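You operate a simulated robot arm through the tools that you are given. There is no shell and no other tool.

The job below is to be done with a simulated robot arm. You get a single attempt, and the scene is never put back.

## Task
Try the table lamps and put the dead one in the small carton.
Fine: the three on the ice maker; switch the two good ones off again and leave them standing.
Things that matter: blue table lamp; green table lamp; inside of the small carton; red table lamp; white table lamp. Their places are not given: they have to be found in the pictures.

Only the result counts: the job must be done as asked and must still hold three seconds after the hand-in. Knocking over, shifting, dropping, spilling or breaking anything else fails it.

## Robot
A 7-joint arm with a two-finger parallel gripper, fixed in place. Base frame: the origin is at the foot of the arm, x ahead of it, y to its left, z up. Readings come in mm, rad, newtons and seconds.
Its first joint turns from -2.304 to 2.304 rad. Payload 3.91 kg.
The tool frame sits at the grasp point between the pads (the TCP): z along the fingers, y along the line on which they close. The tips reach 30 mm beyond it. The gripper opens to 110 mm. The fingers are 20 mm wide and 10 mm thick; the gripper's body (48 by 112 mm) begins 55 mm behind the TCP.
Orientation is that of the tool frame in the base frame, as a unit quaternion [x, y, z, w]. With the fingers straight down and closing along the base's y, the tool's x points along the base's -x, its y along +y and its z along -z.

## Interface
- The arm moves only by the tool arm_command. Its argument "rows" is a list of rows, each a list of 3 entries, a list of its own where there are three numbers: the turn, a rotation vector about the tool's x, y, z in rad, then the shift along the tool's x, y, z in mm, then the finger opening in mm, from 0 to 110. In form: [[[wx, wy, wz], [x, y, z], hand], ...]. A call has 1 to 20 rows; each row shifts and turns the commanded pose from where the row before left it, along the tool's axes as they then stand. Each row takes 0.2 s and may step no farther than 50 mm and 0.15 rad from the row before; otherwise, or with a gripper value out of range, the whole call is refused. Where a pose cannot be reached the arm comes as near as it can. A force on the tool above 40 N (or 10 N above the force at the start of the call, whichever is more), or a blocked arm, ends the call early, and 0.2 s more pass. The fingers move at their own pace (about 108 mm/s each) and stop on an object; they squeeze with about 20 N. The grip force told is the motor's: it shows also when the fingers shut on nothing. Time passes only in rows, and 0.2 s behind the last, so rows that do not move let the fingers close. The reply holds the time, the measured pose of the TCP, the force on the tool along the base axes, the opening and the grip force, in the units named above and with some noise, with the torque about the TCP (base axes, N m) and any sound that the robot's microphone picked up.
- Cameras (640 x 400 px; columns grow to the right, rows downward): "scene" is fixed at [401.2, 651.4, 1505.8]; the picture's right is [-0.99, 0.10, 0.00], its down [0.09, 0.84, -0.54] and it looks along [-0.06, -0.54, -0.84] (base axes); focal length 214 px, centre (320, 200). "wrist" rides on the gripper at [72, 17, -103] in the tool frame; the picture's right is [-0.23, 0.97, 0.00], its down [-0.76, -0.18, -0.62] and it looks along [-0.61, -0.14, 0.78] (tool axes); focal length 222 px, centre (320, 200).
- grab_frame(camera): a new picture of that camera. The clock stands still meanwhile.
- pixel_to_xyz(camera, pixels): there is no depth. For up to 12 entries [column, row, z] of the newest picture of that camera ("zoom" is the newest enlarged one), the place [x, y] in the base frame at which the ray of that pixel passes the height z, good to about 3 mm. The clock stands still meanwhile.
- close_up(camera, box): a new picture of the part [left, top, right, bottom] of that camera's present view, enlarged. The clock stands still meanwhile.
- job_done(): hands the job in; it is judged then, once.

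Unless the task says otherwise, let go and move clear before handing in.

The tools are called after "Call:" by a JSON object that holds its "method" and its "body". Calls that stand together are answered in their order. arm_command: Moves the arm, as the interface text tells. Its arguments: {"type":"object","properties":{"rows":{"type":"array","items":{"type":"array"}}},"required":["rows"]} The other tools are called the same way: grab_frame (camera) takes a picture; pixel_to_xyz (camera, pixels) gives the place at which the rays of pixels pass given heights; close_up (camera, box) takes an enlarged picture of a part of a camera's view; job_done () hands the job in.

At the start:

```text
time_s: 0.0
eef_pos: [337.1, 437.9, 1273.8]
orientation: [0.001, 1.0, 0.0, 0.001]
contact_force: [0.3, 0.3, 0.0]
moment: [0.03, -0.02, 0.03]
grip_width: 109.9
grasp_force: 0.0
```

scene: 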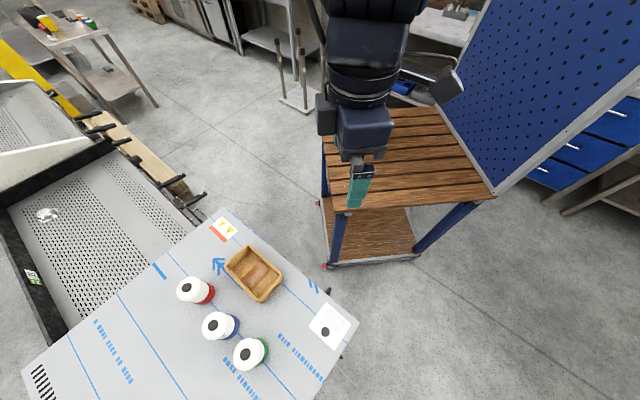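
wrist: 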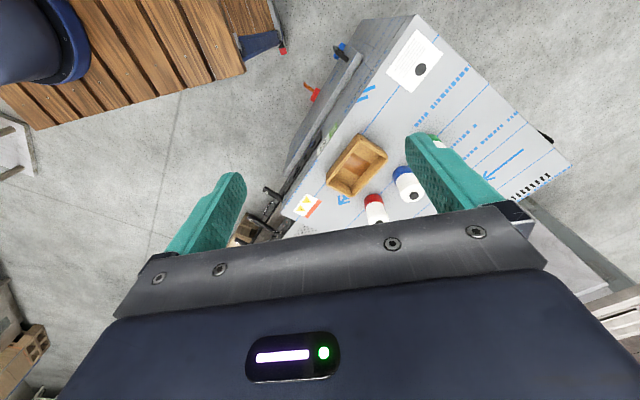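

The scene shows three white-shaded lamps with red, blue and green bases near (195,290), (220,325), (250,352), and a brown tray at (254,273). I'll zoom in to see details before moving.

Call:
{"method": "close_up", "body": {"camera": "scene", "box": [150, 220, 310, 390]}}

Call:
{"method": "close_up", "body": {"camera": "wrist", "box": [270, 10, 590, 240]}}

Call:
{"method": "close_up", "body": {"camera": "scene", "box": [0, 0, 160, 100]}}

```text
2.35 times, centred on (230, 305) of scene
```

zoom: 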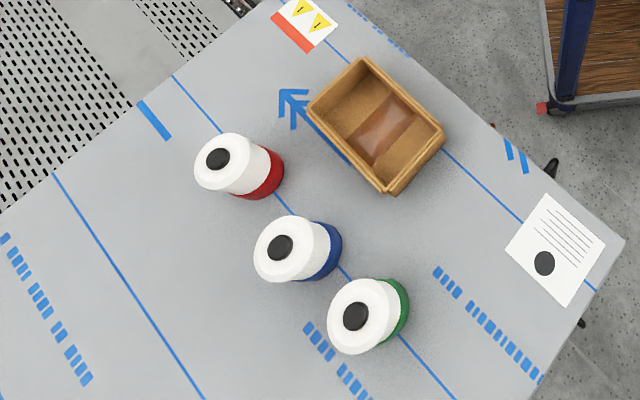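

```text
1.74 times, centred on (430, 125) of wrist
```

zoom: 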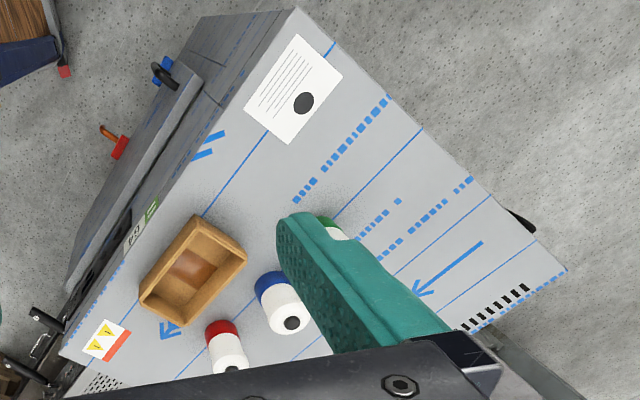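

```text
4.00 times, centred on (80, 50) of scene
```

zoom: 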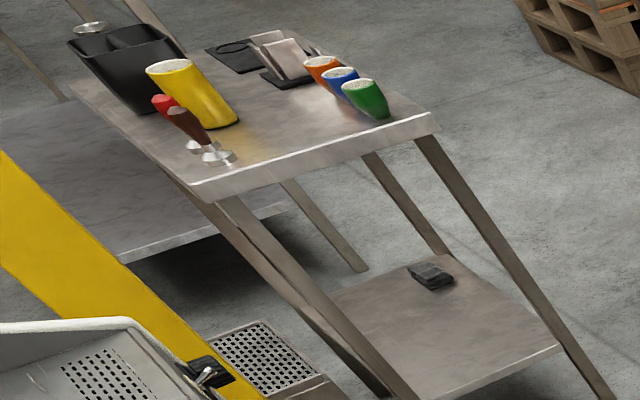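

Three lamps with black top buttons are at (195,290), (220,325), (250,352) in the scene; the carton is at (254,273). I'll triangulate the table height using features seen in both cameras (the dot on the paper, the carton corners).

Call:
{"method": "grab_frame", "body": {"camera": "scene"}}

Call:
{"method": "grab_frame", "body": {"camera": "wrist"}}

Call:
{"method": "pixel_to_xyz", "body": {"camera": "scene", "pixels": [[325, 332, 300], [325, 332, 500], [325, 332, 700], [325, 332, 900]]}}

Call:
{"method": "pixel_to_xyz", "body": {"camera": "wrist", "pixels": [[420, 69, 300], [420, 69, 500], [420, 69, 700], [420, 69, 900]]}}

```text
taken
```

scene: 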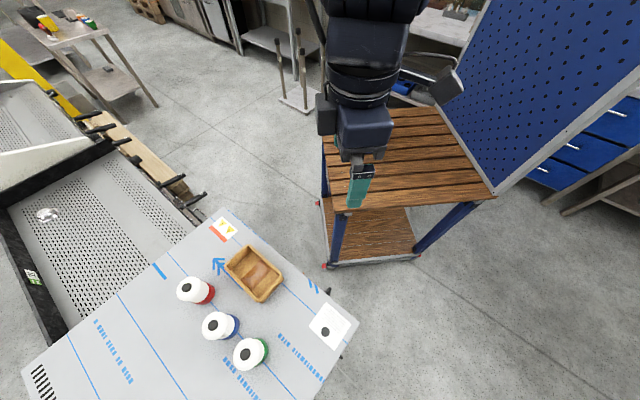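

```text
taken
```

wrist: 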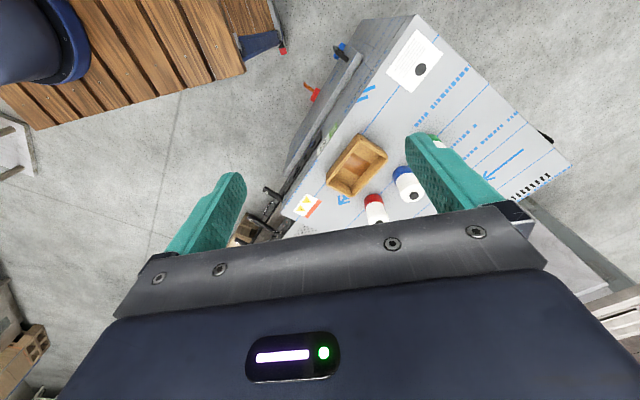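

```text
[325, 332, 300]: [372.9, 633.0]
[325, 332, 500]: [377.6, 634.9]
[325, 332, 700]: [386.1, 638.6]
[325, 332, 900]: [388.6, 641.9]
```

```text
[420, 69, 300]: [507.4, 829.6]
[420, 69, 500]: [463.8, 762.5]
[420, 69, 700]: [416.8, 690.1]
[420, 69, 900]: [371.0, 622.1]
```

The paper dot's rays cross near z≈845, so the ice-maker top is at about 845 mm. Now I'll locate lamp tops, buttons and carton by triangulating.

Call:
{"method": "pixel_to_xyz", "body": {"camera": "scene", "pixels": [[186.6, 287.6, 900], [186.6, 287.6, 950], [186.6, 287.6, 1000], [213, 325.4, 900], [213, 325.4, 950], [213, 325.4, 1000], [245.3, 354.4, 900], [245.3, 354.4, 950], [245.3, 354.4, 1000]]}}

Call:
{"method": "close_up", "body": {"camera": "wrist", "box": [300, 110, 460, 210]}}

Call:
{"method": "close_up", "body": {"camera": "wrist", "box": [330, 160, 450, 235]}}

```text
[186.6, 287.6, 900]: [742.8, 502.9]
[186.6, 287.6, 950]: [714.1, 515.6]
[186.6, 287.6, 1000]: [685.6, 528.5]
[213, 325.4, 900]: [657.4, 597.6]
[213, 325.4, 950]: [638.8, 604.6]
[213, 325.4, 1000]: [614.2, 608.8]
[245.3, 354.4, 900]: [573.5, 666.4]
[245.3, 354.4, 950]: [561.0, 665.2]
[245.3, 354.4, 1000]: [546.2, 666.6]
```

```text
4.00 times, centred on (380, 160) of wrist
```

zoom: 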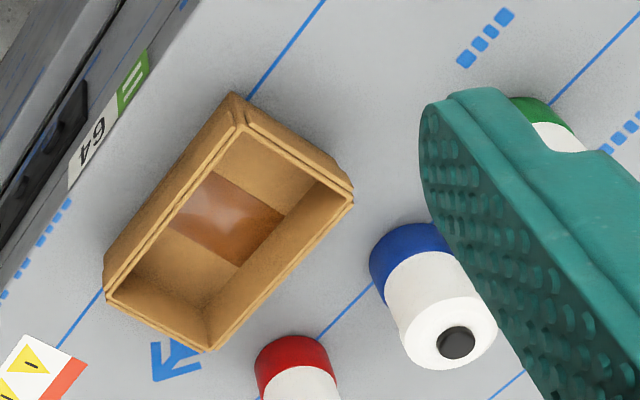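

```text
5.33 times, centred on (390, 198) of wrist
```

zoom: 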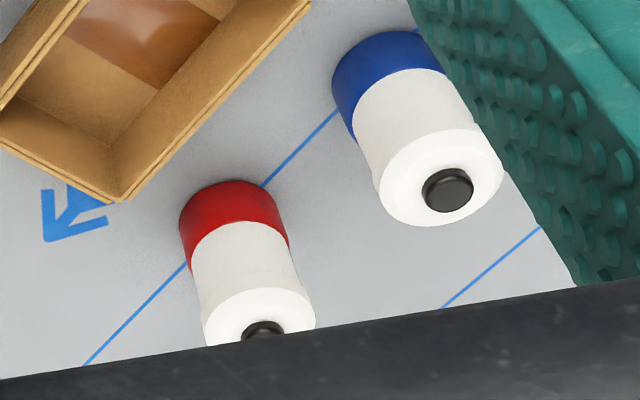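

The last zoom shows the blue button at (447,190) and the red at about (263,332). I'll get wrist rays for those to triangulate heights.

Call:
{"method": "pixel_to_xyz", "body": {"camera": "zoom", "pixels": [[447, 190, 900], [447, 190, 950], [447, 190, 1000], [263, 332, 900], [263, 332, 950], [263, 332, 1000]]}}

Call:
{"method": "close_up", "body": {"camera": "scene", "box": [150, 240, 310, 380]}}

```text
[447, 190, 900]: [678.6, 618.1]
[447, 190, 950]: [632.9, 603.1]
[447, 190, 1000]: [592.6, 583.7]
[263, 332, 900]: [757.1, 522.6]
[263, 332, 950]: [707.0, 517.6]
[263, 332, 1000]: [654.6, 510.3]
```

```text
2.86 times, centred on (230, 310) of scene
```

zoom: 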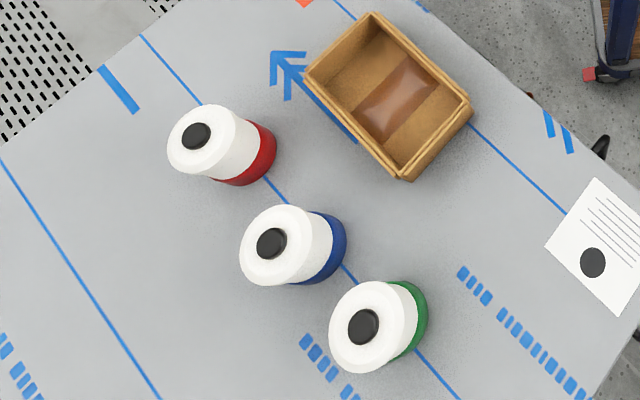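

Rays cross at about z=940: blue button ≈(642,602), red ≈(716,515), green ≈(563,665). I'll query the shade edges and carton rim corners next.

Call:
{"method": "pixel_to_xyz", "body": {"camera": "zoom", "pixels": [[240, 247, 935], [314, 247, 935], [277, 206, 935], [275, 286, 935], [372, 14, 895], [472, 100, 895], [403, 180, 895], [305, 78, 895], [196, 136, 940], [271, 244, 940], [363, 327, 940]]}}

Call:
{"method": "pixel_to_xyz", "body": {"camera": "wrist", "pixels": [[358, 134, 895], [388, 157, 895], [352, 197, 895], [326, 182, 895], [358, 134, 920], [388, 157, 920], [352, 197, 920], [326, 182, 920]]}}

```text
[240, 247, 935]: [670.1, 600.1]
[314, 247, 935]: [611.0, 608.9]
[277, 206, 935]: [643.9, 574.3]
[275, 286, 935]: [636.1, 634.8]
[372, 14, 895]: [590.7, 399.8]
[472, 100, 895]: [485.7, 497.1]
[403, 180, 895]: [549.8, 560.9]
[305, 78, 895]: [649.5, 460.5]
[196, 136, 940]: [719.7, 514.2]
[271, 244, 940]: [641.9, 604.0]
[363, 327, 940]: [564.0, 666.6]
```

```text
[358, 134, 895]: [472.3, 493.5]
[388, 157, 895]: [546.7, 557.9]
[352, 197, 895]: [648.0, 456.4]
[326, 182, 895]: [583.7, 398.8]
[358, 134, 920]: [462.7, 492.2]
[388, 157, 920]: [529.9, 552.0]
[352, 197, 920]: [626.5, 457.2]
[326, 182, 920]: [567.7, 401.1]
```

The carton rim is at z≈895 with corners near (588,399), (480,496), (549,560), (649,459), and the shades are ~60 mm across. Before moving, I'll check the rest of the scene for the white lamp.

Call:
{"method": "close_up", "body": {"camera": "scene", "box": [0, 150, 160, 300]}}

Call:
{"method": "close_up", "body": {"camera": "scene", "box": [380, 0, 640, 220]}}

Call:
{"method": "close_up", "body": {"camera": "scene", "box": [160, 0, 340, 120]}}

```text
2.67 times, centred on (80, 225) of scene
```

zoom: 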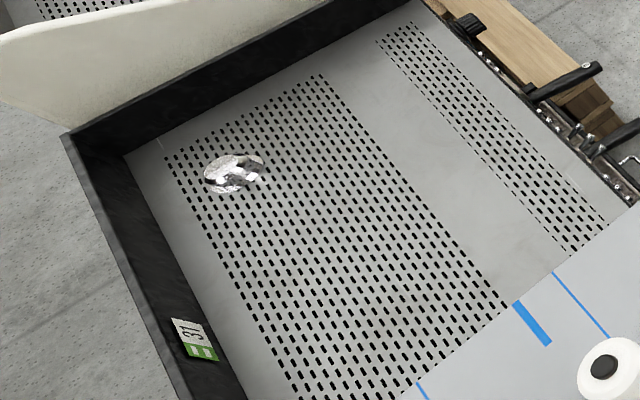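

```text
1.82 times, centred on (510, 110) of scene
```

zoom: 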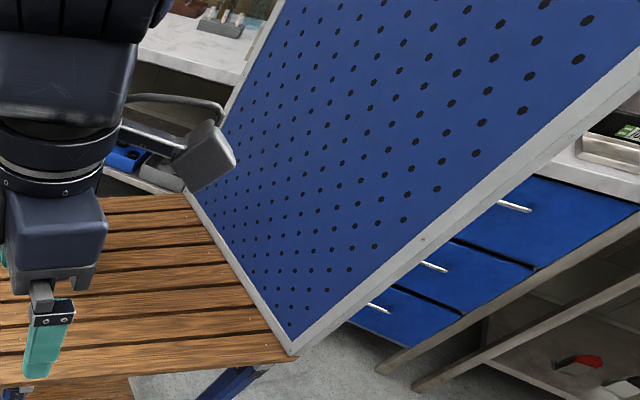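

```text
3.33 times, centred on (250, 60) of scene
```

zoom: 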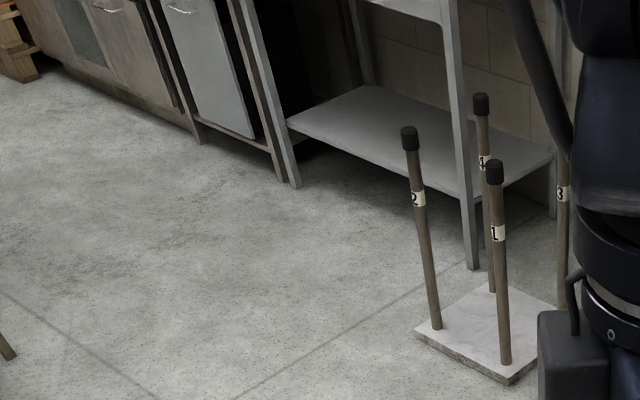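

No white lamp is in view, so the three on this ice maker (red, blue, green bases) are the ones to test. I'll move toward them at a safe height (TCP z≈1100) with the fingers closing.

Call:
{"method": "arm_command", "body": {"rows": [[[0, 0, 0], [-32.9, 15.2, 21.7], 0], [[0, 0, 0], [-32.9, 15.2, 21.7], 0], [[0, 0, 0], [-32.9, 15.2, 21.7], 0], [[0, 0, 0], [-32.9, 15.2, 21.7], 0], [[0, 0, 0], [-32.9, 15.2, 21.7], 0], [[0, 0, 0], [-32.9, 15.2, 21.7], 0], [[0, 0, 0], [-32.9, 15.2, 21.7], 0], [[0, 0, 0], [-32.9, 15.2, 21.7], 0], [[0, 0, 0], [0, 0, 0], 0]]}}

Call:
{"method": "grab_frame", "body": {"camera": "scene"}}

Call:
{"method": "grab_frame", "body": {"camera": "wrist"}}

```text
time_s: 2.0
eef_pos: [601.8, 559.2, 1099.2]
orientation: [0.001, 1.0, 0.0, 0.0]
contact_force: [0.1, -0.4, -0.3]
moment: [0.0, 0.0, -0.01]
grip_width: 0.1
grasp_force: 20.1
```

```text
taken
```

scene: 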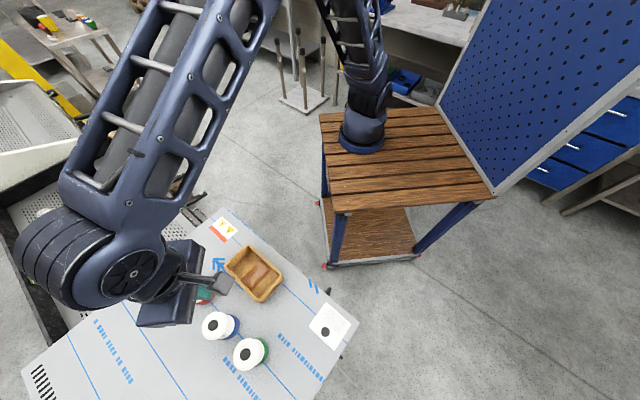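

```text
taken
```

wrist: 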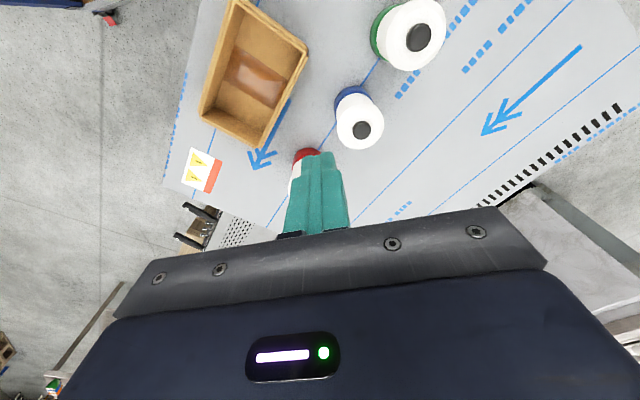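

The wrist view now shows green's button at (419,37) and blue's at (362,130). I'll refine their positions at z=940.

Call:
{"method": "close_up", "body": {"camera": "wrist", "box": [280, 0, 480, 180]}}

Call:
{"method": "pixel_to_xyz", "body": {"camera": "wrist", "pixels": [[419, 37, 935], [419, 37, 945], [362, 130, 935], [362, 130, 945], [335, 122, 935], [383, 122, 935]]}}

Call:
{"method": "pixel_to_xyz", "body": {"camera": "scene", "pixels": [[213, 325.4, 935], [213, 325.4, 945], [245.3, 354.4, 935], [245.3, 354.4, 945]]}}

```text
2.22 times, centred on (380, 90) of wrist
```

zoom: 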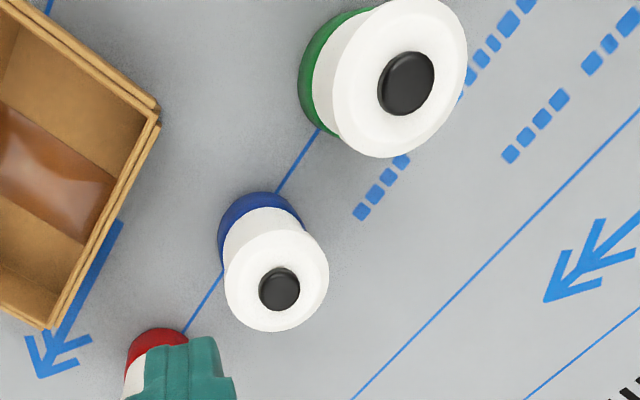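

```text
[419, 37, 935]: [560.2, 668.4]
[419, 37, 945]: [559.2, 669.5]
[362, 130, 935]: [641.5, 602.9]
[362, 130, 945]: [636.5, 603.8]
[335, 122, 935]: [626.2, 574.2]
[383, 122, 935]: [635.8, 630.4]
```

```text
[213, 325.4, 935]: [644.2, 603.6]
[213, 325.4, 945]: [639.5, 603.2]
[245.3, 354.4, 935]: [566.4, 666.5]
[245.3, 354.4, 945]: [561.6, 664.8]
```

Both cameras agree: blue button ≈(641,603), green ≈(563,667), red ≈(719,514), top z≈940. I'll go above blue, fingertips at about z=960.

Call:
{"method": "arm_command", "body": {"rows": [[[0, 0, 0], [-13.1, 14.6, 30], 0], [[0, 0, 0], [-13.1, 14.6, 35], 0], [[0, 0, 0], [-13.0, 14.6, 30], 0], [[0, 0, 0], [0, 0, 14], 0], [[0, 0, 0], [0, 0, 0], 0]]}}

Call:
{"method": "grab_frame", "body": {"camera": "wrist"}}

Call:
{"method": "close_up", "body": {"camera": "scene", "box": [150, 220, 310, 390]}}

```text
time_s: 3.2
eef_pos: [639.1, 603.7, 992.7]
orientation: [0.0, 1.0, 0.0, 0.0]
contact_force: [-0.4, -0.2, 0.4]
moment: [-0.01, 0.01, -0.02]
grip_width: 0.0
grasp_force: 20.0
```

```text
taken
```

wrist: 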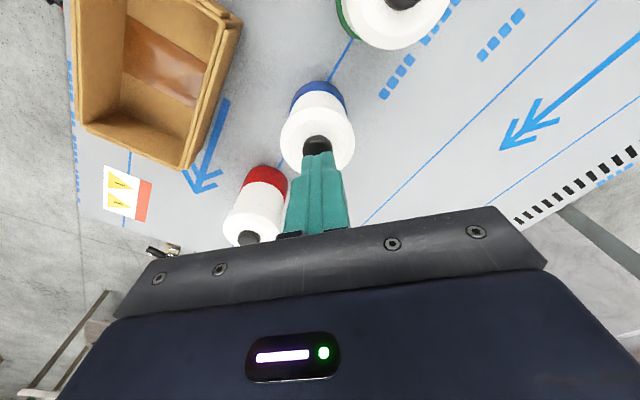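

```text
2.35 times, centred on (230, 305) of scene
```

zoom: 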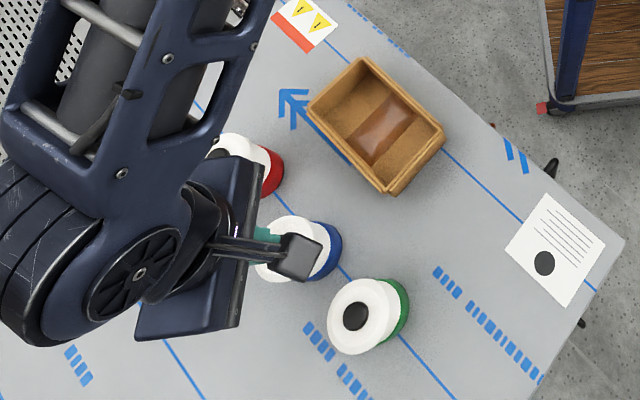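

The fingertips are centred over blue's button, about 20 mm above it. I'll lower slowly toward contact.

Call:
{"method": "arm_command", "body": {"rows": [[[0, 0, 0], [-1.5, 0, 8], 0], [[0, 0, 0], [0, 0, 5], 0], [[0, 0, 0], [0, 0, 3], 0], [[0, 0, 0], [0, 0, 2], 0]]}}

```text
time_s: 4.3
eef_pos: [641.6, 605.0, 977.7]
orientation: [0.0, 1.0, 0.002, 0.002]
contact_force: [-2.6, -4.6, 19.0]
moment: [-0.18, 0.22, 0.01]
grip_width: 0.0
grasp_force: 20.2
heard: click
stopped in row 4: the force on the tool passed its limit at 41 N (the readings are from after the stop); the commanded pose is now the measured one
```

A click was heard and contact occurred with the tips at z≈948. I'll lift straight up and look at blue's shade.

Call:
{"method": "arm_command", "body": {"rows": [[[0, 0, 0], [0, 0, -5], 0], [[0, 0, 0], [0, 0, -15], 0], [[0, 0, 0], [0, 0, -15], 0], [[0, 0, 0], [0, 0, 0], 0]]}}

Call:
{"method": "grab_frame", "body": {"camera": "wrist"}}

Call:
{"method": "close_up", "body": {"camera": "scene", "box": [150, 220, 310, 390]}}

```text
time_s: 5.3
eef_pos: [639.0, 603.1, 1011.7]
orientation: [0.001, 1.0, 0.002, 0.002]
contact_force: [0.3, 0.1, -0.4]
moment: [0.01, 0.04, -0.03]
grip_width: 0.0
grasp_force: 19.7
```

```text
taken
```

wrist: 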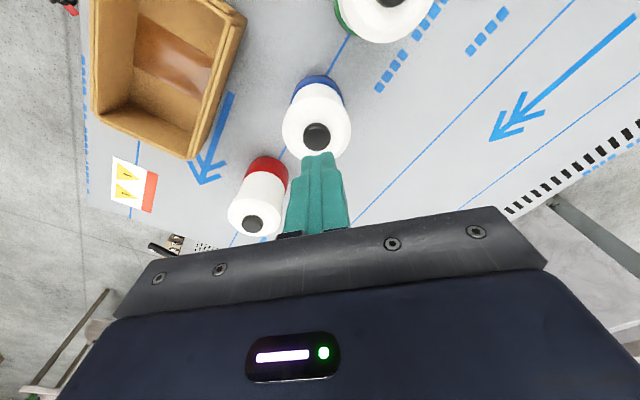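

```text
2.35 times, centred on (230, 305) of scene
```

zoom: 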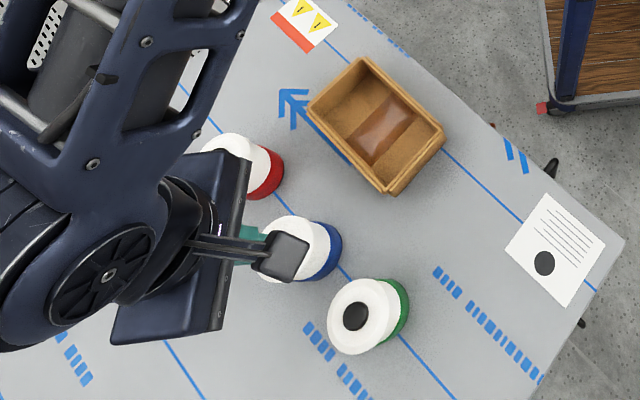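

Blue's shade doesn't look clearly different yet; I'll enlarge to compare it with red's and green's shades.

Call:
{"method": "close_up", "body": {"camera": "wrist", "box": [210, 60, 370, 240]}}

Call:
{"method": "close_up", "body": {"camera": "scene", "box": [190, 270, 270, 370]}}

```text
2.22 times, centred on (290, 150) of wrist
```

zoom: 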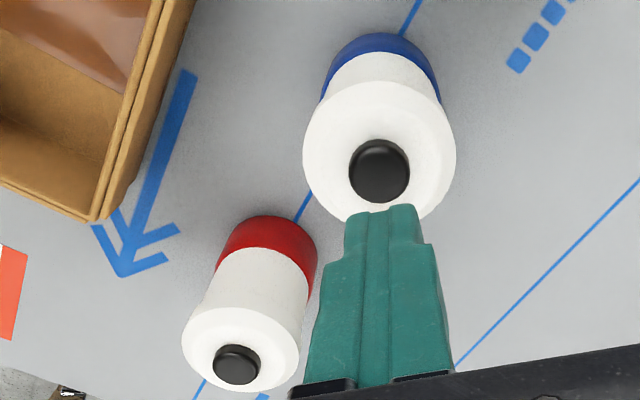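

```text
4.00 times, centred on (230, 320) of scene
```

zoom: 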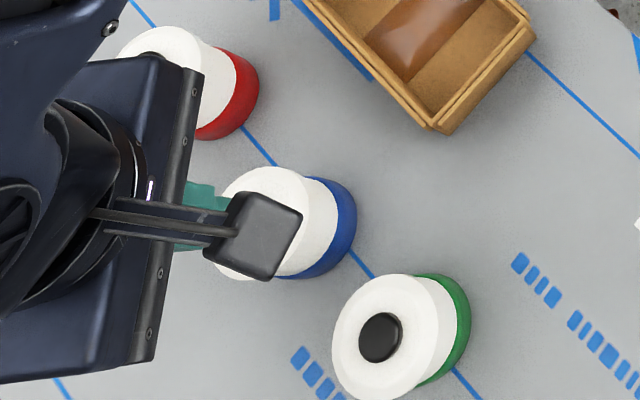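

Blue clicked but its shade looks the same as the unlit ones (no glow in either view). I'll try green next for comparison, moving over (563,667).

Call:
{"method": "arm_command", "body": {"rows": [[[0, 0, 0], [39, 31, 0], 0], [[0, 0, 0], [39, 31, 0], 0], [[0, 0, 0], [0, 0, 12], 0], [[0, 0, 0], [0, 0, 8], 0], [[0, 0, 0], [0, 0, 0], 0]]}}

Call:
{"method": "grab_frame", "body": {"camera": "wrist"}}

Call:
{"method": "close_up", "body": {"camera": "scene", "box": [150, 220, 310, 390]}}

```text
time_s: 6.5
eef_pos: [562.9, 664.9, 991.0]
orientation: [0.0, 1.0, 0.001, 0.002]
contact_force: [-0.3, -0.3, -0.6]
moment: [-0.03, 0.01, 0.01]
grip_width: 0.2
grasp_force: 20.1
```

```text
taken
```

wrist: 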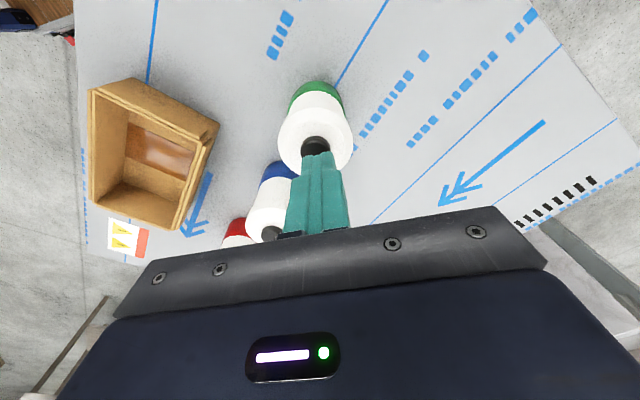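

```text
2.35 times, centred on (230, 305) of scene
```

zoom: 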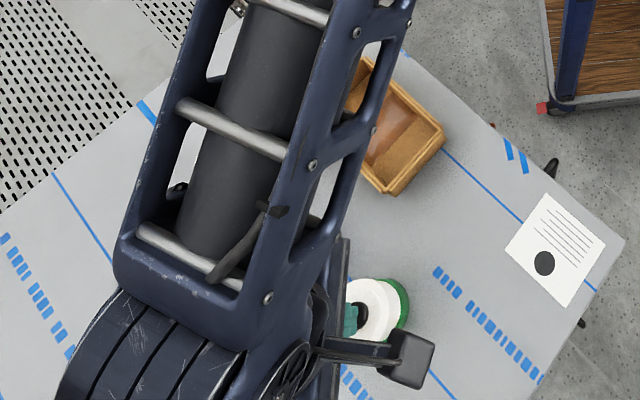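

The tips are centred over green's button at (316,147). I'll press down in small steps.

Call:
{"method": "arm_command", "body": {"rows": [[[0, 0, 0], [0, 0, 7], 0], [[0, 0, 0], [0, 0, 3], 0], [[0, 0, 0], [0, 0, 2], 0], [[0, 0, 0], [0, 0, 1.5], 0]]}}

Call:
{"method": "grab_frame", "body": {"camera": "wrist"}}

```text
time_s: 7.5
eef_pos: [563.5, 667.0, 978.5]
orientation: [0.0, 1.0, 0.002, 0.002]
contact_force: [-0.4, -2.5, 7.4]
moment: [-0.1, 0.07, 0.04]
grip_width: 0.0
grasp_force: 20.2
heard: click
```

```text
taken
```

wrist: 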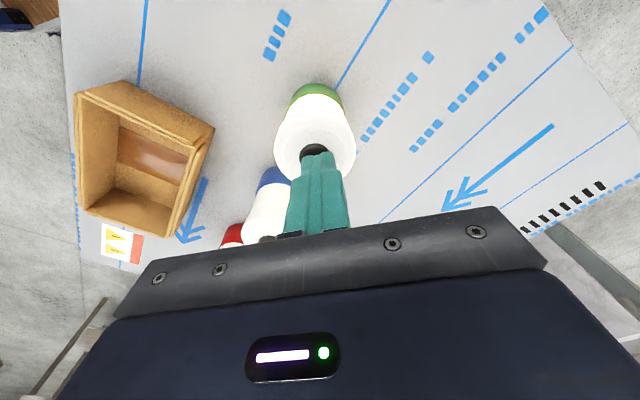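

Green clicked at 7 N and its shade now looks warmer and its base brighter at (315,110). I'll lift and confirm with an enlargement.

Call:
{"method": "arm_command", "body": {"rows": [[[0, 0, 0], [0, 0, -5], 0], [[0, 0, 0], [0, 0, -15], 0], [[0, 0, 0], [0, 0, -15], 0], [[0, 0, 0], [0, 0, 0], 0]]}}

Call:
{"method": "close_up", "body": {"camera": "wrist", "box": [210, 60, 370, 240]}}

Call:
{"method": "close_up", "body": {"camera": "scene", "box": [190, 270, 310, 390]}}

```text
time_s: 8.5
eef_pos: [561.3, 666.0, 1012.2]
orientation: [0.0, 1.0, 0.002, 0.001]
contact_force: [0.2, -0.3, 0.4]
moment: [0.02, 0.0, 0.05]
grip_width: 0.0
grasp_force: 20.1
```

```text
2.22 times, centred on (290, 150) of wrist
```

zoom: 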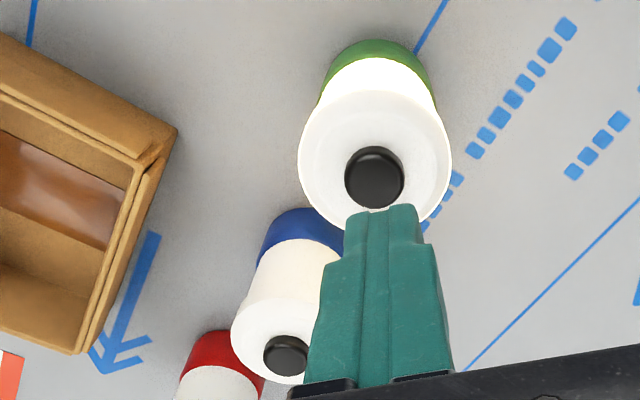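

```text
3.33 times, centred on (250, 330) of scene
```

zoom: 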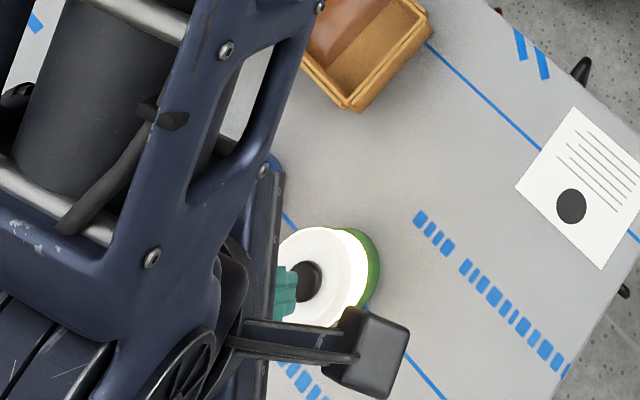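

Green is lit: its shade side glows bright in both views (380,85). I'll press it again to switch it off, with the same depth, then lift.

Call:
{"method": "arm_command", "body": {"rows": [[[0, 0, 0], [0, 0, 15], 0], [[0, 0, 0], [0, 0, 12], 0], [[0, 0, 0], [0, 0, 4], 0], [[0, 0, 0], [0, 0, 2], 0], [[0, 0, 0], [0, 0, 2], 0]]}}

Call:
{"method": "arm_command", "body": {"rows": [[[0, 0, 0], [0, 0, -5], 0], [[0, 0, 0], [0, 0, -15], 0], [[0, 0, 0], [0, 0, -15], 0], [[0, 0, 0], [0, 0, 0], 0]]}}

Call:
{"method": "close_up", "body": {"camera": "wrist", "box": [210, 60, 370, 240]}}

Call:
{"method": "close_up", "body": {"camera": "scene", "box": [190, 270, 310, 390]}}

```text
time_s: 9.7
eef_pos: [561.8, 665.6, 977.6]
orientation: [0.0, 1.0, 0.002, 0.002]
contact_force: [-1.0, 0.2, 7.9]
moment: [-0.05, 0.01, -0.02]
grip_width: 0.1
grasp_force: 20.1
heard: click
```

```text
time_s: 10.7
eef_pos: [564.2, 666.2, 1010.8]
orientation: [0.0, 1.0, 0.002, 0.001]
contact_force: [0.5, -0.1, 0.4]
moment: [0.02, 0.01, -0.03]
grip_width: 0.0
grasp_force: 20.0
```

```text
2.22 times, centred on (290, 150) of wrist
```

zoom: 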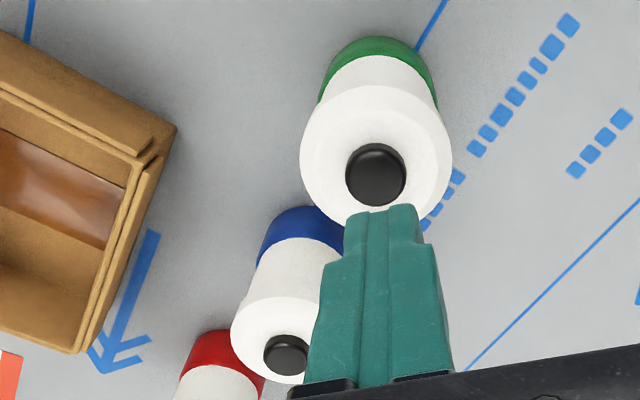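

```text
3.33 times, centred on (250, 330) of scene
```

zoom: 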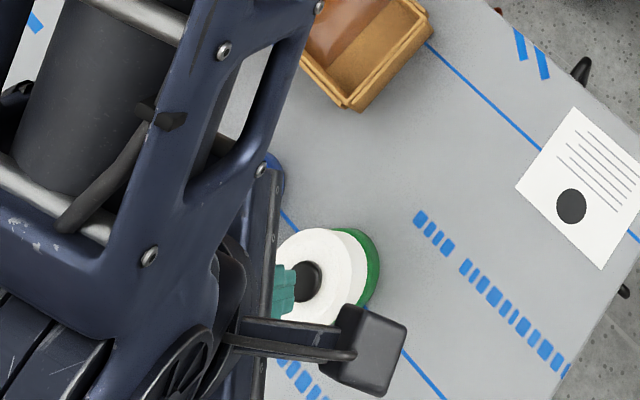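

Green is off again (shade back to plain white). Next I'll move over red at about (719,514), passing high.

Call:
{"method": "arm_command", "body": {"rows": [[[0, 0, 0], [0, 0, -20], 0], [[0, 0, 0], [-31.2, -30.6, 0], 0], [[0, 0, 0], [-31.2, -30.6, 0], 0], [[0, 0, 0], [-31.2, -30.6, 0], 0], [[0, 0, 0], [-31.2, -30.6, 0], 0], [[0, 0, 0], [-31.2, -30.6, 0], 0], [[0, 0, 0], [0, 0, 20], 0], [[0, 0, 0], [0, 0, 15], 0], [[0, 0, 0], [0, 0, 0], 0]]}}

Call:
{"method": "grab_frame", "body": {"camera": "wrist"}}

Call:
{"method": "close_up", "body": {"camera": "scene", "box": [150, 220, 310, 390]}}

```text
time_s: 12.7
eef_pos: [721.2, 512.0, 997.3]
orientation: [0.001, 1.0, 0.002, 0.002]
contact_force: [-0.5, 0.5, -0.2]
moment: [0.01, 0.01, 0.03]
grip_width: 0.2
grasp_force: 20.1
```

```text
taken
```

wrist: 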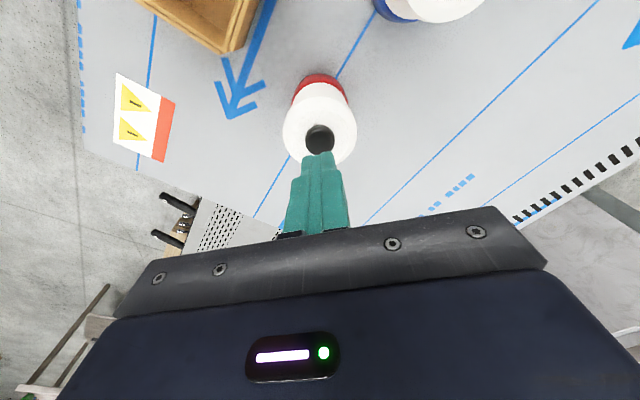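

```text
2.35 times, centred on (230, 305) of scene
```

zoom: 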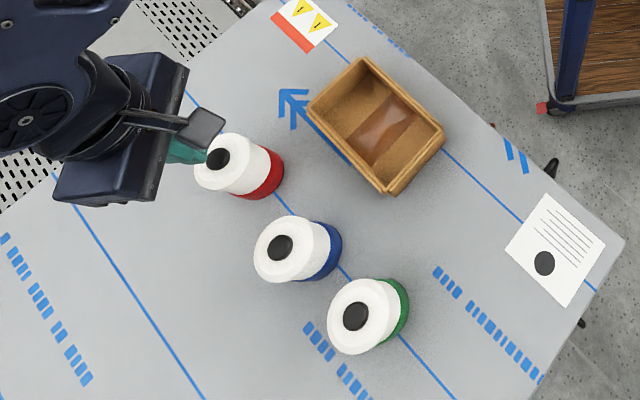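

Blue and green are both unlit in the scene view; red's button is at (319,139) in the wrist view. I'll verify its place against the TCP before pressing.

Call:
{"method": "pixel_to_xyz", "body": {"camera": "wrist", "pixels": [[319, 138, 945], [319, 138, 948]]}}

Call:
{"method": "arm_command", "body": {"rows": [[[0, 0, 0], [0, 0, 8], 0], [[0, 0, 0], [0, 0, 0], 0]]}}

```text
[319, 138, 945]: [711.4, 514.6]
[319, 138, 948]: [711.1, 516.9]
```

```text
time_s: 13.3
eef_pos: [719.7, 513.8, 990.2]
orientation: [0.0, 1.0, 0.002, 0.001]
contact_force: [0.3, -0.2, -0.5]
moment: [0.01, 0.0, 0.03]
grip_width: 0.1
grasp_force: 20.0
```

Red's button is nearer to (714,515), so I'll shift ~5 mm in -x while descending and press gently.

Call:
{"method": "arm_command", "body": {"rows": [[[0, 0, 0], [5, 1, 3], 0], [[0, 0, 0], [0, 0, 4], 0], [[0, 0, 0], [0, 0, 2], 0], [[0, 0, 0], [0, 0, 2], 0], [[0, 0, 0], [0, 0, 1], 0]]}}

Call:
{"method": "grab_frame", "body": {"camera": "wrist"}}

```text
time_s: 14.5
eef_pos: [714.4, 513.7, 979.5]
orientation: [0.001, 1.0, 0.002, 0.002]
contact_force: [1.6, -2.5, 12.1]
moment: [-0.07, -0.04, 0.03]
grip_width: 0.0
grasp_force: 19.6
heard: click
```

```text
taken
```

wrist: 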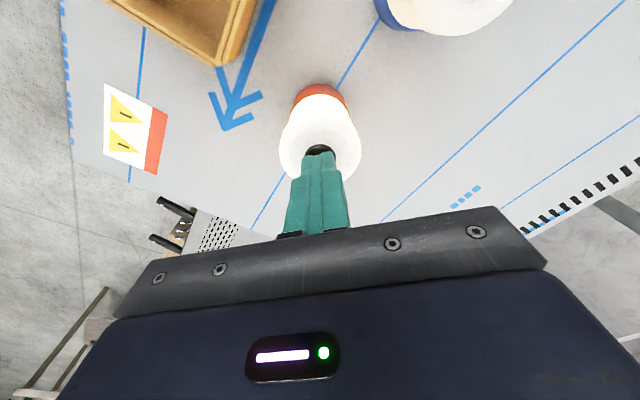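

Red clicked and now glows (320,110), so red is good. I'll lift off, press again to switch it off, and lift.

Call:
{"method": "arm_command", "body": {"rows": [[[0, 0, 0], [0, 0, -5], 0], [[0, 0, 0], [0, 0, -15], 0], [[0, 0, 0], [0, 0, 0], 0]]}}

Call:
{"method": "close_up", "body": {"camera": "scene", "box": [150, 220, 310, 390]}}

Call:
{"method": "arm_command", "body": {"rows": [[[0, 0, 0], [0, 0, 11], 0], [[0, 0, 0], [0, 0, 5], 0], [[0, 0, 0], [0, 0, 2], 0], [[0, 0, 0], [0, 0, 2], 0]]}}

Call:
{"method": "arm_command", "body": {"rows": [[[0, 0, 0], [0, 0, -5], 0], [[0, 0, 0], [0, 0, -15], 0], [[0, 0, 0], [0, 0, -15], 0], [[0, 0, 0], [0, 0, 0], 0]]}}

Call:
{"method": "grab_frame", "body": {"camera": "wrist"}}

Call:
{"method": "close_up", "body": {"camera": "scene", "box": [150, 220, 310, 390]}}

```text
time_s: 15.3
eef_pos: [713.8, 513.5, 997.6]
orientation: [0.0, 1.0, 0.002, 0.0]
contact_force: [-0.6, -0.2, -0.4]
moment: [0.0, -0.02, 0.01]
grip_width: 0.1
grasp_force: 19.6
```

```text
2.35 times, centred on (230, 305) of scene
```

zoom: 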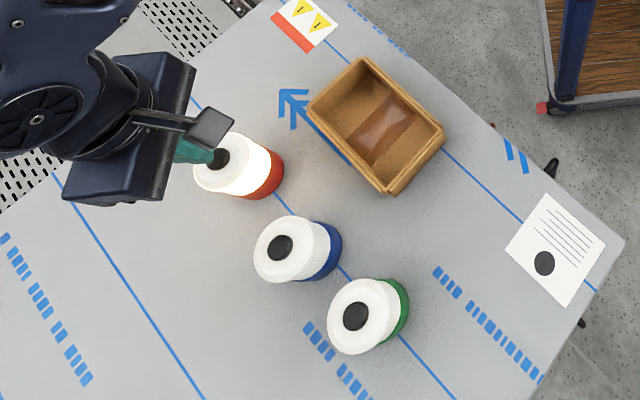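

```text
time_s: 16.3
eef_pos: [715.1, 513.4, 977.6]
orientation: [-0.001, 1.0, 0.002, 0.001]
contact_force: [0.9, -1.7, 4.9]
moment: [-0.05, -0.02, 0.02]
grip_width: 0.0
grasp_force: 20.0
heard: click
```

```text
time_s: 17.3
eef_pos: [714.0, 514.8, 1013.8]
orientation: [-0.001, 1.0, 0.002, 0.001]
contact_force: [0.8, 0.2, -0.1]
moment: [0.01, -0.01, -0.01]
grip_width: 0.0
grasp_force: 20.1
```

```text
taken
```

wrist: 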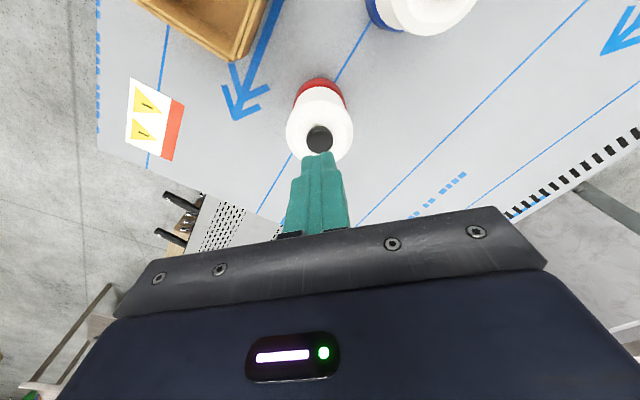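

```text
2.35 times, centred on (230, 305) of scene
```

zoom: 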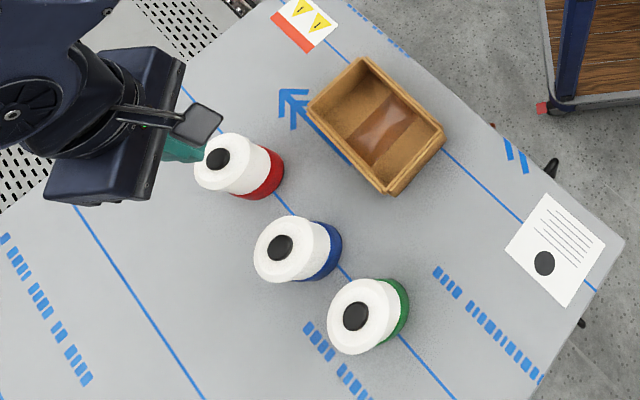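

Red is off again, green is off, and blue did not light. I'll retest blue once more, looking at it both during and after the press.

Call:
{"method": "arm_command", "body": {"rows": [[[0, 0, 0], [24.5, 29.8, 0], 0], [[0, 0, 0], [24.5, 29.8, 0], 0], [[0, 0, 0], [24.5, 29.8, 0], 0], [[0, 0, 0], [0, 0, 15], 0], [[0, 0, 0], [0, 0, 8], 0], [[0, 0, 0], [0, 0, 0], 0]]}}

Call:
{"method": "grab_frame", "body": {"camera": "wrist"}}

Call:
{"method": "pixel_to_xyz", "body": {"camera": "wrist", "pixels": [[317, 146, 948]]}}

```text
time_s: 18.7
eef_pos: [640.1, 604.7, 990.7]
orientation: [0.0, 1.0, 0.001, 0.001]
contact_force: [-0.3, 0.0, -0.7]
moment: [0.01, -0.02, 0.02]
grip_width: 0.0
grasp_force: 20.1
```

```text
taken
```

wrist: 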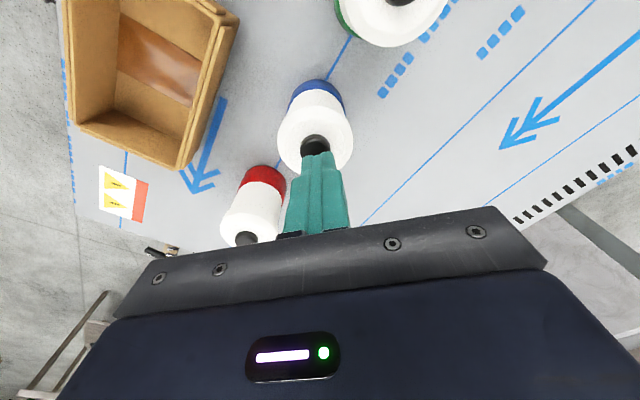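

```text
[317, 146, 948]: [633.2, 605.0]
```

The tips are over blue's button at (316,146). I'll press it gently again.

Call:
{"method": "arm_command", "body": {"rows": [[[0, 0, 0], [2.5, 0, 4], 0], [[0, 0, 0], [0, 0, 4], 0], [[0, 0, 0], [0, 0, 2], 0], [[0, 0, 0], [0, 0, 2], 0]]}}

Call:
{"method": "close_up", "body": {"camera": "wrist", "box": [210, 60, 370, 240]}}

Call:
{"method": "close_up", "body": {"camera": "scene", "box": [150, 220, 310, 390]}}

```text
time_s: 19.7
eef_pos: [637.5, 604.2, 979.4]
orientation: [0.0, 1.0, 0.003, 0.002]
contact_force: [1.5, 2.8, 7.6]
moment: [0.07, 0.0, -0.01]
grip_width: 0.1
grasp_force: 19.8
heard: click
```

```text
2.22 times, centred on (290, 150) of wrist
```

zoom: 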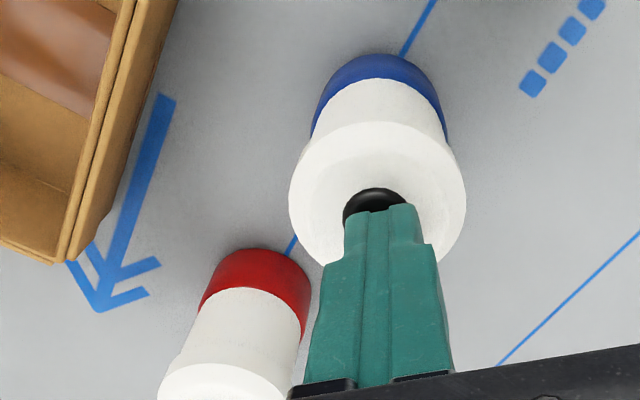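

```text
2.35 times, centred on (230, 305) of scene
```

zoom: 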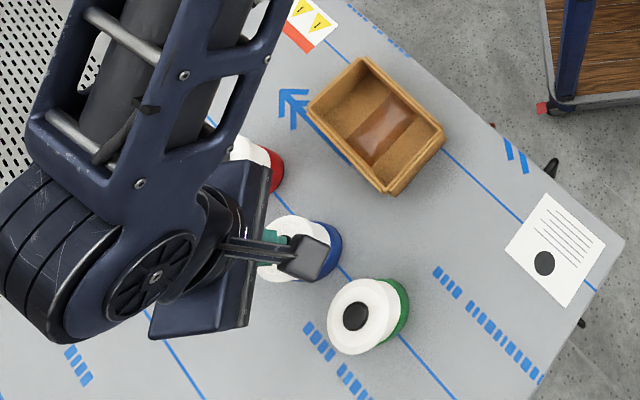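

Blue clicked a second time and still shows no light, so blue is the dead one. I'll lift off, open the fingers, and look at blue unobstructed to get its centre.

Call:
{"method": "arm_command", "body": {"rows": [[[0, 0, 0], [0, 0, -5], 0], [[0, 0, 0], [0, 0, -15], 0], [[0, 0, 0], [0, 0, -30], 0], [[0, 0, 0], [0, 0, -40], 100], [[0, 0, 0], [0, 0, 0], 100], [[0, 0, 0], [0, 0, 0], 100]]}}

Call:
{"method": "grab_frame", "body": {"camera": "wrist"}}

Call:
{"method": "close_up", "body": {"camera": "wrist", "box": [230, 60, 410, 230]}}

```text
time_s: 21.1
eef_pos: [640.3, 602.7, 1069.6]
orientation: [0.0, 1.0, 0.001, 0.002]
contact_force: [0.1, 0.2, 0.3]
moment: [0.0, 0.02, -0.01]
grip_width: 100.0
grasp_force: 0.0
```

```text
taken
```

wrist: 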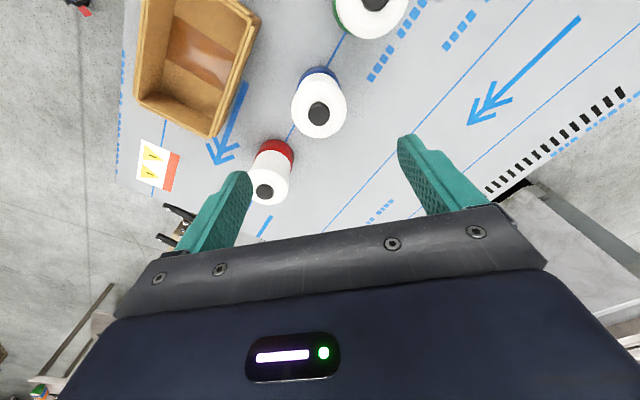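

```text
2.35 times, centred on (320, 145) of wrist
```

zoom: 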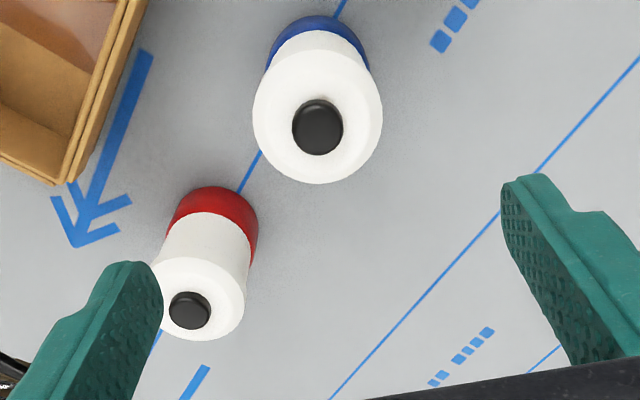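

Blue is in clear view, with shade edges (253,117)-(382,117) and button (318,127) in the zoom. I'll measure those and the base's edges.

Call:
{"method": "pixel_to_xyz", "body": {"camera": "zoom", "pixels": [[318, 127, 945], [253, 117, 938], [382, 117, 938], [318, 183, 938], [318, 127, 950], [268, 60, 870], [368, 60, 870], [317, 16, 870], [40, 170, 895]]}}

```text
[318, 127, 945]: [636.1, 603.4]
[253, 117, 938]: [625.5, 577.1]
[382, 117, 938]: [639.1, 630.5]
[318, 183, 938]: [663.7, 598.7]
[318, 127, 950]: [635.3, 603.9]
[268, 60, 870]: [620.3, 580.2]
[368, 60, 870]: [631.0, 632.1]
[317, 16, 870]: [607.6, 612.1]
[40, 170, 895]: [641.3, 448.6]
```

Blue's centre is ≈(637,604) with a ~56 mm shade, matching the TCP position. I'll lower with fingers open to TCP z≈908.

Call:
{"method": "arm_command", "body": {"rows": [[[0, 0, 0], [0, 0, 35], 100], [[0, 0, 0], [0, 0, 35], 100], [[0, 0, 0], [0, 0, 30], 100], [[0, 0, 0], [0, 0, 25], 100], [[0, 0, 0], [0, 0, 20], 100], [[0, 0, 0], [0, 0, 15], 100], [[0, 0, 0], [0, 0, 0], 100]]}}

Call:
{"method": "grab_frame", "body": {"camera": "wrist"}}

Call:
{"method": "close_up", "body": {"camera": "scene", "box": [150, 220, 310, 390]}}

```text
time_s: 22.7
eef_pos: [638.4, 604.1, 907.6]
orientation: [0.0, 1.0, 0.002, 0.002]
contact_force: [-0.7, 0.0, -0.2]
moment: [-0.02, -0.01, -0.02]
grip_width: 100.0
grasp_force: 0.1
```

```text
taken
```

wrist: 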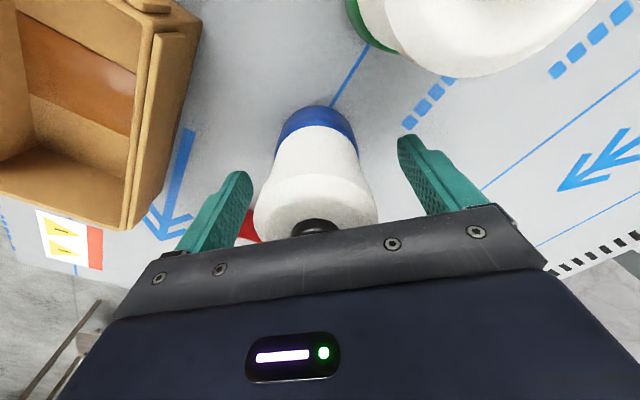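

```text
2.35 times, centred on (230, 305) of scene
```

zoom: 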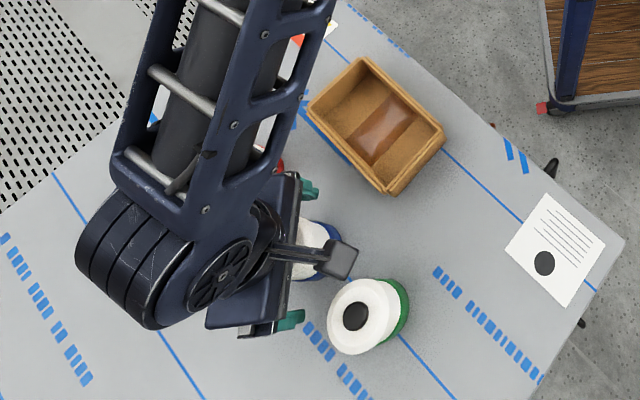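

Blue sits centred between the fingers, with about 20 mm of gap each side. I'll close on it.

Call:
{"method": "arm_command", "body": {"rows": [[[0, 0, 0], [0, 0, 0], 70], [[0, 0, 0], [0, 0, 0], 55], [[0, 0, 0], [0, 0, 0], 20], [[0, 0, 0], [0, 0, 0], 20], [[0, 0, 0], [0, 0, 0], 20]]}}

Call:
{"method": "close_up", "body": {"camera": "wrist", "box": [200, 80, 480, 255]}}

```text
time_s: 23.9
eef_pos: [638.2, 602.9, 907.6]
orientation: [0.0, 1.0, 0.002, 0.001]
contact_force: [0.5, -1.3, -0.4]
moment: [-0.11, -0.03, 0.0]
grip_width: 55.0
grasp_force: 20.5
```

```text
2.29 times, centred on (340, 168) of wrist
```

zoom: 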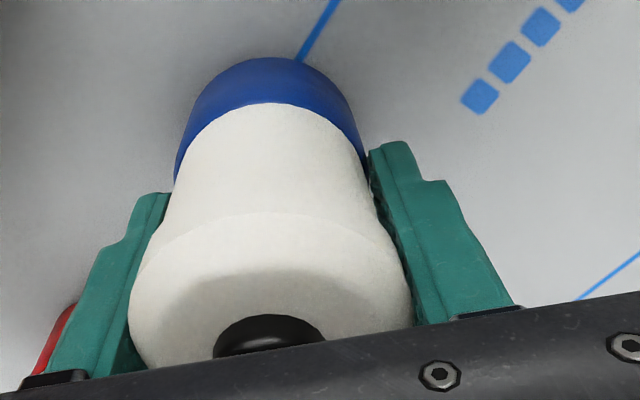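

The grip holds at 55 mm with about 20 N. I'll lift slowly and check that the lamp comes along.

Call:
{"method": "arm_command", "body": {"rows": [[[0, 0, 0], [0, 0, -5], 20], [[0, 0, 0], [0, 0, -10], 20], [[0, 0, 0], [0, 0, -15], 20], [[0, 0, 0], [0, 0, 0], 20]]}}

Call:
{"method": "grab_frame", "body": {"camera": "wrist"}}

Call:
{"method": "close_up", "body": {"camera": "scene", "box": [150, 220, 310, 390]}}

```text
time_s: 24.9
eef_pos: [638.8, 604.9, 937.1]
orientation: [0.0, 1.0, 0.001, 0.001]
contact_force: [-0.1, 0.3, -3.1]
moment: [0.0, -0.03, 0.0]
grip_width: 55.2
grasp_force: 19.8
```

```text
taken
```

wrist: 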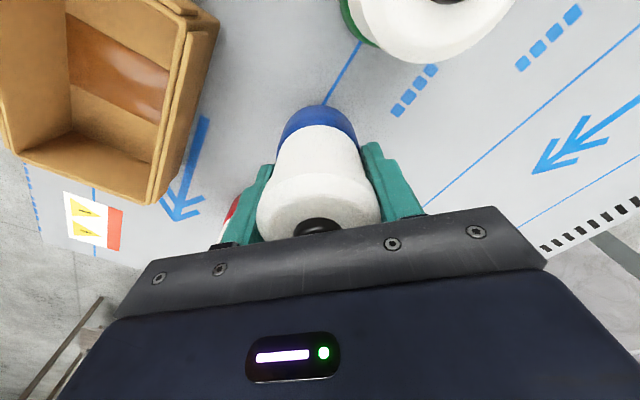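

```text
2.35 times, centred on (230, 305) of scene
```

zoom: 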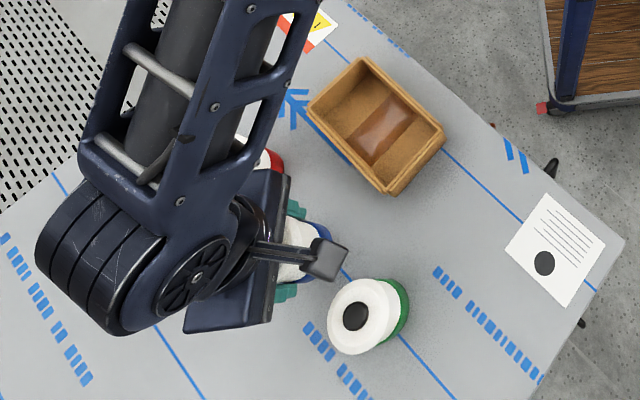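

The lamp is off the surface (about 3 N on the tool) and held steadily. I'll raise it further, carry it over the carton centre ≈(566,478), then turn 46° so the fingers open along the carton's long side.

Call:
{"method": "arm_command", "body": {"rows": [[[0, 0, 0], [0, 0, -30], 20], [[0, 0, 0], [0, 0, -40], 20], [[0, 0, 0], [0, 0, -40], 20], [[0, 0, 0], [18, -31.5, 0], 20], [[0, 0, 0], [18, -31.5, 0], 20], [[0, 0, 0], [18, -31.5, 0], 20], [[0, 0, 0], [18, -31.5, 0], 20], [[0, 0, -0.1], [0, 0, 0], 20], [[0, 0, -0.12], [0, 0, 0], 20], [[0, 0, -0.12], [0, 0, 0], 20], [[0, 0, -0.12], [0, 0, 0], 20], [[0, 0, -0.12], [0, 0, 0], 20], [[0, 0, -0.12], [0, 0, 0], 20], [[0, 0, -0.1], [0, 0, 0], 20], [[0, 0, 0], [0, 0, 0], 20]]}}

Call:
{"method": "grab_frame", "body": {"camera": "wrist"}}

Call:
{"method": "grab_frame", "body": {"camera": "scene"}}

```text
time_s: 28.1
eef_pos: [564.5, 477.7, 1048.3]
orientation: [-0.391, 0.921, 0.001, 0.002]
contact_force: [-0.1, 0.3, -3.6]
moment: [0.0, 0.02, 0.03]
grip_width: 55.3
grasp_force: 20.4
```

```text
taken
```

wrist: 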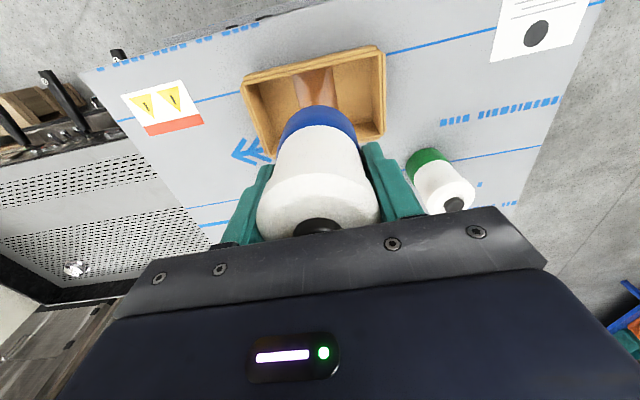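

```text
taken
```

scene: 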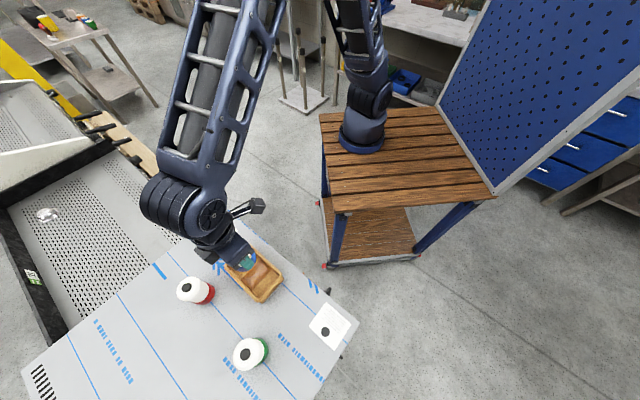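

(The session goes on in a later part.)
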